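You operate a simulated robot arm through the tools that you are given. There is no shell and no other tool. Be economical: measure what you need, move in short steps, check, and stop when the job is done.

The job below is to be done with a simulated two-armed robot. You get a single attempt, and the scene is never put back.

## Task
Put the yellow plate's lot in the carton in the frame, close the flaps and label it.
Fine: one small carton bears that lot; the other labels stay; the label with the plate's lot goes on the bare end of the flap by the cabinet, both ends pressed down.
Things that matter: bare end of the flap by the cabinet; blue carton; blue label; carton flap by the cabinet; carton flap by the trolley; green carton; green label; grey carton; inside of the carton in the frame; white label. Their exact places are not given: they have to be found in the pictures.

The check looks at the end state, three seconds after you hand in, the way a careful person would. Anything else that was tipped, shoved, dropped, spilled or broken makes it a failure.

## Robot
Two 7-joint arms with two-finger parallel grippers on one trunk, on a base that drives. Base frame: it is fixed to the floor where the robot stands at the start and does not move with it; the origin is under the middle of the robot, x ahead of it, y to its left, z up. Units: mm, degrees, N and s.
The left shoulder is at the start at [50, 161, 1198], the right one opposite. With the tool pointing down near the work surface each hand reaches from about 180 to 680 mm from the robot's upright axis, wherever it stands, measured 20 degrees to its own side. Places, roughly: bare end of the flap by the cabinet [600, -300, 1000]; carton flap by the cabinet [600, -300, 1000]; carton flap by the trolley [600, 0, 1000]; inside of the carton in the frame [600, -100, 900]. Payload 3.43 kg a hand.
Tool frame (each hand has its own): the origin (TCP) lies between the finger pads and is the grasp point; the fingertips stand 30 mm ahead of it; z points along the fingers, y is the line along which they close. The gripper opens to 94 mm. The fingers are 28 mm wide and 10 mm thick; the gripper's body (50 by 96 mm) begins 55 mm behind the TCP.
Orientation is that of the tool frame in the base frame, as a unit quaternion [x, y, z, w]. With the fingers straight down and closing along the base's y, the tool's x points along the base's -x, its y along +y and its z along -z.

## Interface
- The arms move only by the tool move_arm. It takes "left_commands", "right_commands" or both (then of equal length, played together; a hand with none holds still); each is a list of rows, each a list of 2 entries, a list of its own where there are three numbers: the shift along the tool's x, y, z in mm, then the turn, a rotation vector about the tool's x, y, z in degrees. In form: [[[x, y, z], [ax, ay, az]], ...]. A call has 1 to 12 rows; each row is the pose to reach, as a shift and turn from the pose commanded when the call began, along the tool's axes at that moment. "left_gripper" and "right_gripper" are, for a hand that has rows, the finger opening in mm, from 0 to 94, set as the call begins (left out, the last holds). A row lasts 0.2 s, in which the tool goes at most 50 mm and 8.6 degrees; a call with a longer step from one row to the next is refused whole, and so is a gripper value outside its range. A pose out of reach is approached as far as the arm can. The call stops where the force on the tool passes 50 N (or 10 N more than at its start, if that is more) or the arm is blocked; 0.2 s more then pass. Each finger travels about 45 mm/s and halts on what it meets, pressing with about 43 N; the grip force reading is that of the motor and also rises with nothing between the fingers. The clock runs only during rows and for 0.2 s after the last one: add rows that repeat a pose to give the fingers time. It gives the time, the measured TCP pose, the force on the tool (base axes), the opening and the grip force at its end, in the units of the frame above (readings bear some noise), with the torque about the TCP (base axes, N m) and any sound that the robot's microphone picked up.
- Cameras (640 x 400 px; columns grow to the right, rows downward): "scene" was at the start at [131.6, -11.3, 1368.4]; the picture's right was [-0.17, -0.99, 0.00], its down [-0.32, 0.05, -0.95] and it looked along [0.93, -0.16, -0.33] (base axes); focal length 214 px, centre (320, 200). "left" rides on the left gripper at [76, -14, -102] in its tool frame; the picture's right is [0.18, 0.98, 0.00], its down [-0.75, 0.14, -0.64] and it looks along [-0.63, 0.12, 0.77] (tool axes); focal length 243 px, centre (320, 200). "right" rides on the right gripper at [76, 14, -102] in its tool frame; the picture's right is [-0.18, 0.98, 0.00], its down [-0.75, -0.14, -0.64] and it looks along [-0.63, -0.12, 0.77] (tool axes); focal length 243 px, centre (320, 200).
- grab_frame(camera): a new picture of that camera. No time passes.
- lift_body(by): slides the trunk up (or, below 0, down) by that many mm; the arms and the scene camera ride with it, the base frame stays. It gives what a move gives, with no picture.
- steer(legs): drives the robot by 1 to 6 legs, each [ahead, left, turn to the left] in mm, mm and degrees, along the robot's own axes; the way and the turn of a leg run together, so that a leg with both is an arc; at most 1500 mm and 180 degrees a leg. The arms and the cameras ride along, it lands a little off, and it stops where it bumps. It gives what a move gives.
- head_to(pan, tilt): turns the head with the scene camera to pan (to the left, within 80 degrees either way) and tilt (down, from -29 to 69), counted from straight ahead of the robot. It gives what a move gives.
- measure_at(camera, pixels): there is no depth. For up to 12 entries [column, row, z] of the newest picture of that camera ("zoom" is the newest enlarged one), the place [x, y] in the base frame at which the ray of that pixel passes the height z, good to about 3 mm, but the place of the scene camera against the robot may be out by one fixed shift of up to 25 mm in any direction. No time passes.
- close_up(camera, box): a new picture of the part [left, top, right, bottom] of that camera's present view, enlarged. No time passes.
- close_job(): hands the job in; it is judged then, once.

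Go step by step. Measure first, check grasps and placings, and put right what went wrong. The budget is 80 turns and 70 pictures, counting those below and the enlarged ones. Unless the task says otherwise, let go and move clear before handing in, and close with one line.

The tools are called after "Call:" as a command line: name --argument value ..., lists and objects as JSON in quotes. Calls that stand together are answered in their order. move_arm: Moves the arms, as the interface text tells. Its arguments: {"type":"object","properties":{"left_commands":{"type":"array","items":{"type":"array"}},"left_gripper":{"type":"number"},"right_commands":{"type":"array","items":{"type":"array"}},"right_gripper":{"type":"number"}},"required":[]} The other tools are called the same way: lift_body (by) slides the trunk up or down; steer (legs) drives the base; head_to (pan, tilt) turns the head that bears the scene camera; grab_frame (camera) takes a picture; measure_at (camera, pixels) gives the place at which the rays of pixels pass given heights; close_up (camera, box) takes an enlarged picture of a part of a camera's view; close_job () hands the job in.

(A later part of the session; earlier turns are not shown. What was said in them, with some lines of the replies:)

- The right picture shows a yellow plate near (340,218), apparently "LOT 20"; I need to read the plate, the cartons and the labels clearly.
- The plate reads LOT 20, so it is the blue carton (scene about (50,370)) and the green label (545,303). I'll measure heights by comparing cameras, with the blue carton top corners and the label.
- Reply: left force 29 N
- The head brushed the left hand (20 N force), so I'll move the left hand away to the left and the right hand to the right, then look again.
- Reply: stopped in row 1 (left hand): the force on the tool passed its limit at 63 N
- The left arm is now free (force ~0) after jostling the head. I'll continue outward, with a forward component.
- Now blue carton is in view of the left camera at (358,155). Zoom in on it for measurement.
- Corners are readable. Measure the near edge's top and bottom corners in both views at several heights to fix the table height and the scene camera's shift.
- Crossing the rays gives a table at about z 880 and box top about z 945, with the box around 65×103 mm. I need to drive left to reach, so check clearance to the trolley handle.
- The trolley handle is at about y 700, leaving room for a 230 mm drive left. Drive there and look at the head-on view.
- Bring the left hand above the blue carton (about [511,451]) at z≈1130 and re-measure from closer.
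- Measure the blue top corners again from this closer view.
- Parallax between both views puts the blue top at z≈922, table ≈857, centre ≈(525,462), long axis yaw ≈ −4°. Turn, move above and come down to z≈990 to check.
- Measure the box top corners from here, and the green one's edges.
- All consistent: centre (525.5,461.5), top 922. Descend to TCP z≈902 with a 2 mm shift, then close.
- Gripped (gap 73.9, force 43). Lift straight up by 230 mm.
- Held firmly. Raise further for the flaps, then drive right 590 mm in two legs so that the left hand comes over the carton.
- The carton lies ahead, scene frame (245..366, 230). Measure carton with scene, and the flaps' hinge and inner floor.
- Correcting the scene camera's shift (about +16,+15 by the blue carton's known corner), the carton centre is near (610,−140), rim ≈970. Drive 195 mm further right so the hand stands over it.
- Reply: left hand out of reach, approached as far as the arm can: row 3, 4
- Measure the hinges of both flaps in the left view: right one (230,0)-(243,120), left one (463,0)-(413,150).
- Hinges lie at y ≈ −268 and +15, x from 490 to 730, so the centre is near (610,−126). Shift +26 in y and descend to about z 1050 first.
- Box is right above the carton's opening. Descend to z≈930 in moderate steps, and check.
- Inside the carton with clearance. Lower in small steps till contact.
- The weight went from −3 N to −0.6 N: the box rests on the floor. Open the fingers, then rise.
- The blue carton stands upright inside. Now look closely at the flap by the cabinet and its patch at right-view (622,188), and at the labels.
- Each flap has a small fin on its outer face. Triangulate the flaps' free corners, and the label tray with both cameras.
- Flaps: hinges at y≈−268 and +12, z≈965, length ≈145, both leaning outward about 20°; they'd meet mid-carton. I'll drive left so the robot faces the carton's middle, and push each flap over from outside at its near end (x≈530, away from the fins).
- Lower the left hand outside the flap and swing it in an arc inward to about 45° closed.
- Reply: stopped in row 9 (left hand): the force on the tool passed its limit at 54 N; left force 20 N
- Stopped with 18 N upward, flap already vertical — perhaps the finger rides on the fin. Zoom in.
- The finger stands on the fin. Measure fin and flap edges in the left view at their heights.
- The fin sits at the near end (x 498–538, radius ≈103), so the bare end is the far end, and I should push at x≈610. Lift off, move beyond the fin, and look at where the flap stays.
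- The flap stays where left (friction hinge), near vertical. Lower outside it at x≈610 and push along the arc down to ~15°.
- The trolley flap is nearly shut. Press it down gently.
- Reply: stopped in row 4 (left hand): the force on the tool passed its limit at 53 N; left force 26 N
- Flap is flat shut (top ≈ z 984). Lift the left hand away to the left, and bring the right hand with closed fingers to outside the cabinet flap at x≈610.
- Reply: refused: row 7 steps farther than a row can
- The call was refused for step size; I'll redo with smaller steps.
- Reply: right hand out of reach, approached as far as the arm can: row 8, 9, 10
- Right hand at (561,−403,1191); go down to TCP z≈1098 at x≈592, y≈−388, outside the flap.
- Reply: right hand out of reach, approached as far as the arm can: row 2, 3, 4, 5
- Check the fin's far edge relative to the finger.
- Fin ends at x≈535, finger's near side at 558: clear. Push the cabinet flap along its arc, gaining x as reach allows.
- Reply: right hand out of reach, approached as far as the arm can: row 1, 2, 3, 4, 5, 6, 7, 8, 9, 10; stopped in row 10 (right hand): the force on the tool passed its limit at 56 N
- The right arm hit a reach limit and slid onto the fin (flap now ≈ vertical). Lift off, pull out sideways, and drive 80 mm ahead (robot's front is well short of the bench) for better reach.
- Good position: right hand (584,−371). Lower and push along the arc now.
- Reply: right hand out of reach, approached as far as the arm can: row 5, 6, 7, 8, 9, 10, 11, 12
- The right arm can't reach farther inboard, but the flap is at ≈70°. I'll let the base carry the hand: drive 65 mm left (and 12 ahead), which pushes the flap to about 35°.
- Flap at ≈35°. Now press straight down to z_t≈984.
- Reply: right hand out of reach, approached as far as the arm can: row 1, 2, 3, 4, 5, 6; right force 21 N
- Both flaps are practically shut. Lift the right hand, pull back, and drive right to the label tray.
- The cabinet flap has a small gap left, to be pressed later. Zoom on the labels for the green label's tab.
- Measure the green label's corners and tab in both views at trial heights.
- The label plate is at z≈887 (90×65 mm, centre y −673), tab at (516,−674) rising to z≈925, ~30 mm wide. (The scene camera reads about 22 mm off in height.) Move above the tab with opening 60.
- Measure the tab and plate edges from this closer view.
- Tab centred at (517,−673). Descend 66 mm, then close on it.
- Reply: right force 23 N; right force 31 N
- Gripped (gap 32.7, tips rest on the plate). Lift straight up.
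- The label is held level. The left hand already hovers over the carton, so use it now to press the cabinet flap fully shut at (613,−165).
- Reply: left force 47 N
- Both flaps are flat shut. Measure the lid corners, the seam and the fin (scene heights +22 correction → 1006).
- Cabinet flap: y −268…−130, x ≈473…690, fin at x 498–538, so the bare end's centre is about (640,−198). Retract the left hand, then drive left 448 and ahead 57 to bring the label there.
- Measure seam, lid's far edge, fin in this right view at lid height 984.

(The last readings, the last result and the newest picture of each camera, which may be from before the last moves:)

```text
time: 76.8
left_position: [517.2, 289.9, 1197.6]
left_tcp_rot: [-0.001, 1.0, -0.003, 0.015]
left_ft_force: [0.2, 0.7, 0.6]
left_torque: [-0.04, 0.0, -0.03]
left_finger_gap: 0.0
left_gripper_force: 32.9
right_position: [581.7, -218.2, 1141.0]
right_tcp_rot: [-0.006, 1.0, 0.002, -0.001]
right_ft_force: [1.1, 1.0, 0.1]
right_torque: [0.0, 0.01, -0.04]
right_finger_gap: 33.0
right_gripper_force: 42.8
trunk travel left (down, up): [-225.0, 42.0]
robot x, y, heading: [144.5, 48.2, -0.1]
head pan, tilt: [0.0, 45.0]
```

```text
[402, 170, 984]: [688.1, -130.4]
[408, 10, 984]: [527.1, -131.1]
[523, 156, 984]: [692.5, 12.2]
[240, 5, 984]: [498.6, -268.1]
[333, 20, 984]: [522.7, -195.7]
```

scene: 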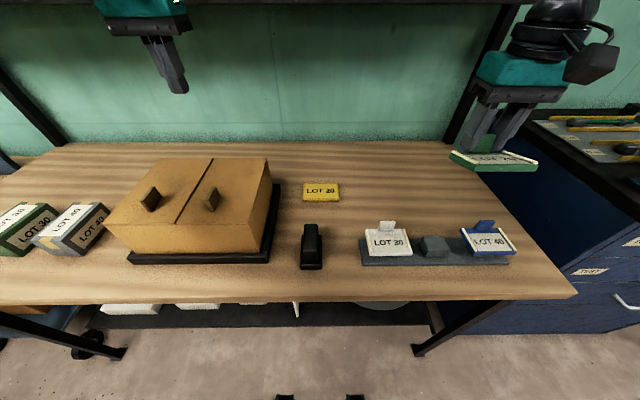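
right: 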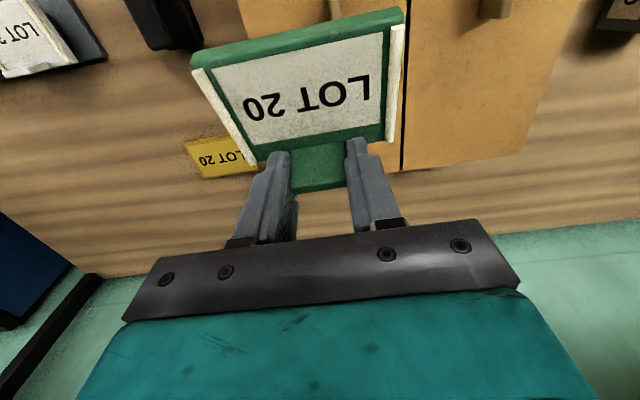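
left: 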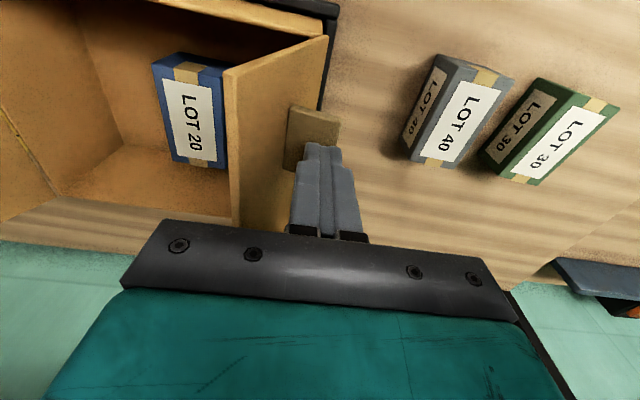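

All consistent: seam y −130.5, outer edge −268, far edge 690, fin (523,−196). Move TCP to (672,−199) and descend to z≈1045.

Call:
move_arm --right_commands '[[[-30, 6, 0], [0, 0, 0.7]], [[-60, 12, 0], [0, 0, 0.7]], [[-90, 18, 0], [0, 0, 0.7]], [[-90, 18, 35], [0, 0, 0.7]], [[-90, 18, 70], [0, 0, 0.7]], [[-90, 18, 96], [0, 0, 0.7]], [[-90, 18, 96], [0, 0, 0.7]]]'

Call:
close_up --camera "scene" --box '[300, 90, 560, 270]'

```text
time: 78.4
left_position: [515.5, 290.1, 1198.3]
left_tcp_rot: [-0.001, 1.0, -0.003, 0.016]
left_ft_force: [-0.3, 0.0, 0.9]
left_torque: [0.0, -0.01, 0.0]
left_finger_gap: 0.3
left_gripper_force: 32.8
right_position: [669.8, -197.6, 1043.7]
right_tcp_rot: [0.0, 1.0, 0.004, -0.002]
right_ft_force: [0.3, -0.3, 0.0]
right_torque: [0.0, 0.0, 0.0]
right_finger_gap: 33.0
right_gripper_force: 42.8
trunk travel left (down, up): [-225.0, 42.0]
robot x, y, heading: [145.5, 48.7, 0.1]
head pan, tilt: [0.0, 45.0]
```

```text
2.22 times, centred on (430, 180) of scene
```

zoom: 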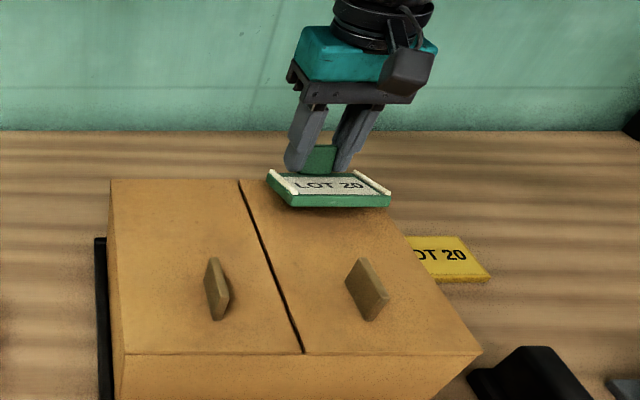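

The label hovers over the bare end. Lower in small steps to contact and press moderately.

Call:
move_arm --right_commands '[[[0, 0, 6], [0, 0, 0]], [[0, 0, 11], [0, 0, 0]], [[0, 0, 15], [0, 0, 0]], [[0, 0, 19], [0, 0, 0]], [[0, 0, 23], [0, 0, 0]], [[0, 0, 26], [0, 0, 0]], [[0, 0, 28], [0, 0, 0]]]'

```text
time: 80.0
left_position: [512.2, 291.1, 1199.5]
left_tcp_rot: [-0.001, 1.0, -0.004, 0.016]
left_ft_force: [-0.8, 0.2, -0.3]
left_torque: [0.0, 0.0, -0.01]
left_finger_gap: 0.0
left_gripper_force: 32.5
right_position: [672.7, -195.7, 1029.4]
right_tcp_rot: [0.001, 1.0, 0.004, 0.01]
right_ft_force: [-9.6, 0.9, 22.3]
right_torque: [-0.55, 0.52, -0.2]
right_finger_gap: 33.1
right_gripper_force: 43.0
trunk travel left (down, up): [-225.0, 42.0]
robot x, y, heading: [144.1, 44.2, -0.1]
head pan, tilt: [0.0, 45.0]
stopped in row 7 (right hand): the force on the tool passed its limit at 51 N (the readings are from after the stop); the commanded pose is now the measured one
```

Contact, pressed with up to 51 N. Open the fingers a little and rise, then look.

Call:
move_arm --right_commands '[[[0, 0, -1], [0, 0, 0]], [[0, 0, -1], [0, 0, 0]], [[0, 0, -1], [0, 0, 0]]]' --right_gripper 52

Call:
move_arm --right_commands '[[[0, 0, -15], [0, 0, 0]], [[0, 0, -40], [0, 0, 0]], [[0, 0, -75], [0, 0, 0]], [[30, 0, -110], [0, 0, 0]], [[60, 0, -120], [0, 0, 0]], [[60, 0, -120], [0, 0, 0]]]'

Call:
grab_frame --camera "right"

```text
time: 80.8
left_position: [514.4, 291.5, 1198.3]
left_tcp_rot: [-0.001, 1.0, -0.004, 0.015]
left_ft_force: [0.5, 0.6, 0.6]
left_torque: [0.0, -0.02, 0.02]
left_finger_gap: 0.1
left_gripper_force: 33.3
right_position: [672.9, -195.7, 1026.9]
right_tcp_rot: [0.0, 1.0, 0.004, 0.008]
right_ft_force: [2.8, 3.9, 13.5]
right_torque: [-0.2, 0.04, -0.02]
right_finger_gap: 49.4
right_gripper_force: 0.0
trunk travel left (down, up): [-225.0, 42.0]
robot x, y, heading: [145.3, 44.2, -0.0]
head pan, tilt: [0.0, 45.0]
```

```text
time: 82.2
left_position: [514.9, 291.7, 1197.4]
left_tcp_rot: [-0.001, 1.0, -0.003, 0.016]
left_ft_force: [0.1, 0.5, -0.4]
left_torque: [-0.03, 0.0, -0.05]
left_finger_gap: 0.1
left_gripper_force: 33.5
right_position: [611.6, -195.2, 1146.0]
right_tcp_rot: [0.001, 1.0, 0.003, 0.007]
right_ft_force: [-0.1, 0.2, 0.2]
right_torque: [0.02, 0.0, -0.05]
right_finger_gap: 51.9
right_gripper_force: 0.0
trunk travel left (down, up): [-225.0, 42.0]
robot x, y, heading: [146.3, 43.5, 0.1]
head pan, tilt: [0.0, 45.0]
```

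```text
7 pictures are left
```

right: 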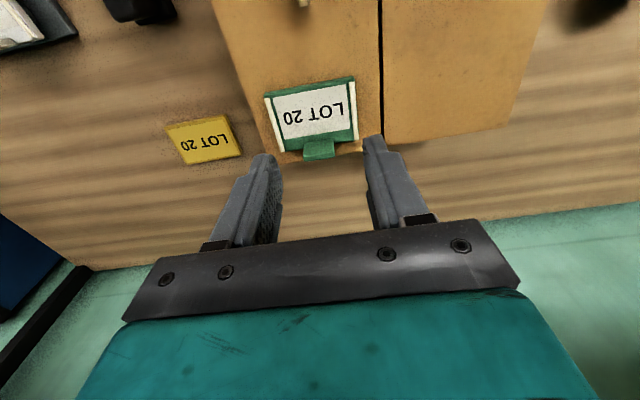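

The label lies on the bare end. Measure its corners (top ≈ z 996) to press the cream ends.

Call:
close_up --camera "right" --box '[220, 50, 400, 170]'

Call:
measure_at --camera "right" --pixels '[[264, 94, 996], [353, 78, 996], [281, 152, 996], [357, 140, 996], [274, 124, 996], [354, 111, 996], [318, 158, 1020]]'

```text
3.33 times, centred on (310, 110) of right
```

zoom: 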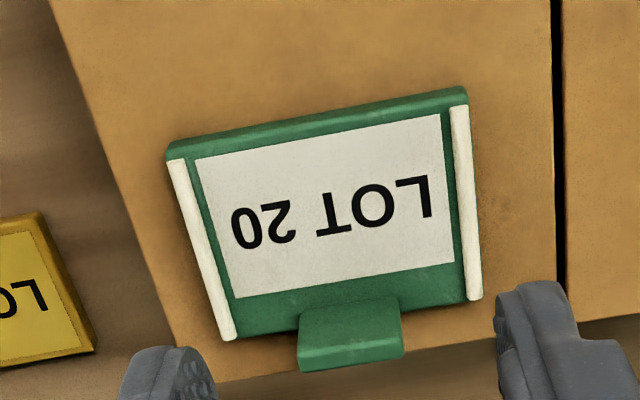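

```text
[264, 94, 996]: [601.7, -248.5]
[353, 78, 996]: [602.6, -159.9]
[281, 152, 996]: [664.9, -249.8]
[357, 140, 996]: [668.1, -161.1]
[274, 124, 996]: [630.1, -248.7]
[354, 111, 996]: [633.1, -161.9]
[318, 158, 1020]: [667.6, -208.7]
```

Label is straight and fully on the flap; its ends are at y≈−163 and −247. Close the fingers and press the inner end at (631,−168).

Call:
move_arm --right_commands '[[[-9, 14, 0], [0, 0, 0]], [[-18, 27, 0], [0, 0, 0]], [[-18, 27, 30], [0, 0, 0]], [[-18, 27, 65], [0, 0, 0]], [[-18, 27, 95], [0, 0, 0]], [[-18, 27, 108], [0, 0, 0]], [[-18, 27, 115], [0, 0, 0]], [[-18, 27, 120], [0, 0, 0]], [[-18, 27, 125], [0, 0, 0]], [[-18, 27, 130], [0, 0, 0]], [[-18, 27, 135], [0, 0, 0]]]' --right_gripper 0

```text
time: 84.5
left_position: [511.8, 289.9, 1200.7]
left_tcp_rot: [0.0, 1.0, -0.003, 0.018]
left_ft_force: [-0.2, -0.2, -0.2]
left_torque: [0.02, 0.03, -0.01]
left_finger_gap: 0.0
left_gripper_force: 32.8
right_position: [630.5, -170.3, 1024.8]
right_tcp_rot: [0.0, 1.0, 0.004, 0.015]
right_ft_force: [-13.4, -4.2, 29.8]
right_torque: [-0.18, 0.8, 0.0]
right_finger_gap: 0.0
right_gripper_force: 33.2
trunk travel left (down, up): [-225.0, 42.0]
robot x, y, heading: [142.8, 44.5, -0.3]
head pan, tilt: [0.0, 45.0]
stopped in row 11 (right hand): the force on the tool passed its limit at 54 N (the readings are from after the stop); the commanded pose is now the measured one
```

Inner end pressed (54 N peak). Lift, shift to the outer end at y≈−242 and press.

Call:
move_arm --right_commands '[[[0, 0, -12], [0, 0, 0]], [[0, 0, -35], [0, 0, 0]], [[0, -36, -45], [0, 0, 0]], [[0, -72, -40], [0, 0, 0]], [[0, -72, -20], [0, 0, 0]], [[0, -72, -10], [0, 0, 0]], [[0, -72, -3], [0, 0, 0]], [[0, -72, 2], [0, 0, 0]], [[0, -72, 7], [0, 0, 0]], [[0, -72, 12], [0, 0, 0]], [[0, -72, 17], [0, 0, 0]]]'

Call:
move_arm --right_commands '[[[0, 0, -20], [0, 0, 0]], [[0, 0, -50], [0, 0, 0]], [[0, 0, -85], [0, 0, 0]], [[20, 0, -115], [0, 0, 0]], [[20, 0, -125], [0, 0, 0]], [[20, 0, -125], [0, 0, 0]]]'

Call:
close_up --camera "right" --box '[220, 30, 460, 190]'

Call:
grab_frame --camera "scene"

```text
time: 86.3
left_position: [513.3, 290.9, 1199.1]
left_tcp_rot: [0.0, 1.0, -0.004, 0.017]
left_ft_force: [-1.2, 0.0, -0.2]
left_torque: [-0.02, 0.01, 0.0]
left_finger_gap: 0.0
left_gripper_force: 32.6
right_position: [634.4, -244.3, 1026.2]
right_tcp_rot: [0.001, 1.0, 0.003, 0.019]
right_ft_force: [-10.7, -2.6, 25.4]
right_torque: [-0.09, 0.65, 0.06]
right_finger_gap: 0.0
right_gripper_force: 33.2
trunk travel left (down, up): [-225.0, 42.0]
robot x, y, heading: [147.4, 45.3, 0.3]
head pan, tilt: [0.0, 45.0]
stopped in row 9 (right hand): the force on the tool passed its limit at 56 N (the readings are from after the stop); the commanded pose is now the measured one
```

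```text
time: 87.7
left_position: [515.5, 289.3, 1197.8]
left_tcp_rot: [0.0, 1.0, -0.003, 0.016]
left_ft_force: [-0.4, -0.9, 0.1]
left_torque: [-0.02, -0.03, -0.01]
left_finger_gap: 0.0
left_gripper_force: 32.9
right_position: [611.5, -245.5, 1147.1]
right_tcp_rot: [0.0, 1.0, 0.003, 0.016]
right_ft_force: [-0.2, 0.3, -1.0]
right_torque: [-0.02, 0.02, 0.02]
right_finger_gap: 0.2
right_gripper_force: 33.3
trunk travel left (down, up): [-225.0, 42.0]
robot x, y, heading: [143.9, 48.7, -0.1]
head pan, tilt: [0.0, 45.0]
```

```text
2.50 times, centred on (340, 110) of right
```

zoom: 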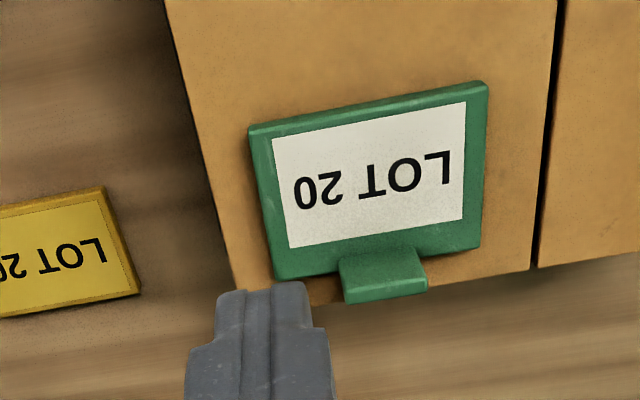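

```text
4 pictures are left
```

scene: 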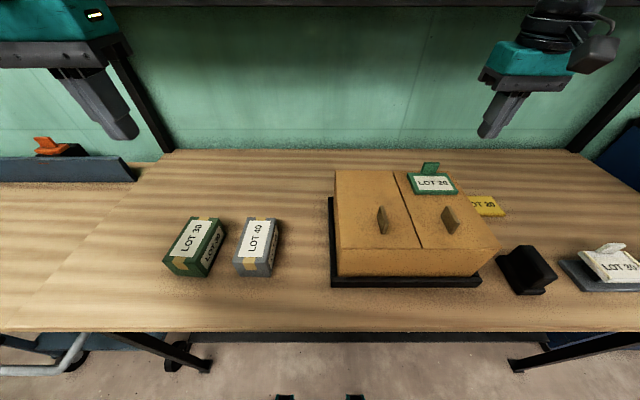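

Both cream end strips have gone flat — both ends are stuck. Flaps are shut; check the white label at (610,262) once before handing in.

Call:
close_up --camera "scene" --box '[480, 180, 640, 310]'

Call:
close_up --camera "scene" --box '[310, 150, 520, 290]'

```text
3.08 times, centred on (560, 245) of scene
```

zoom: 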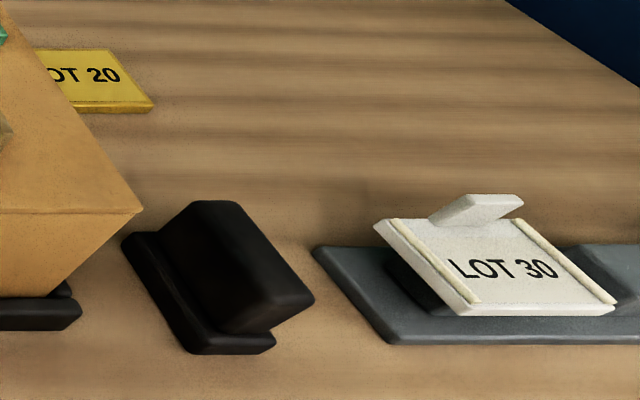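

```text
2.86 times, centred on (415, 220) of scene
```

zoom: 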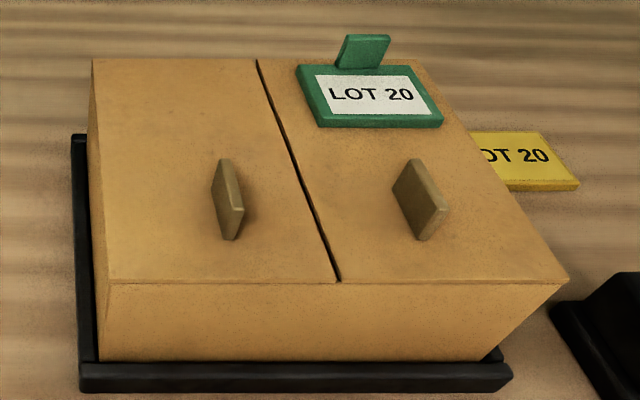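

The white label sits undisturbed on its tray, both flaps are flat, and the LOT 20 label is stuck on the bare end with both hands clear. I'm handing in.

Call:
close_job

```text
The job is handed in.
```

The blue LOT 20 carton is in the carton in the frame, and both flaps are closed. The green LOT 20 label is on the bare end of the flap by the cabinet, with both ends pressed down.
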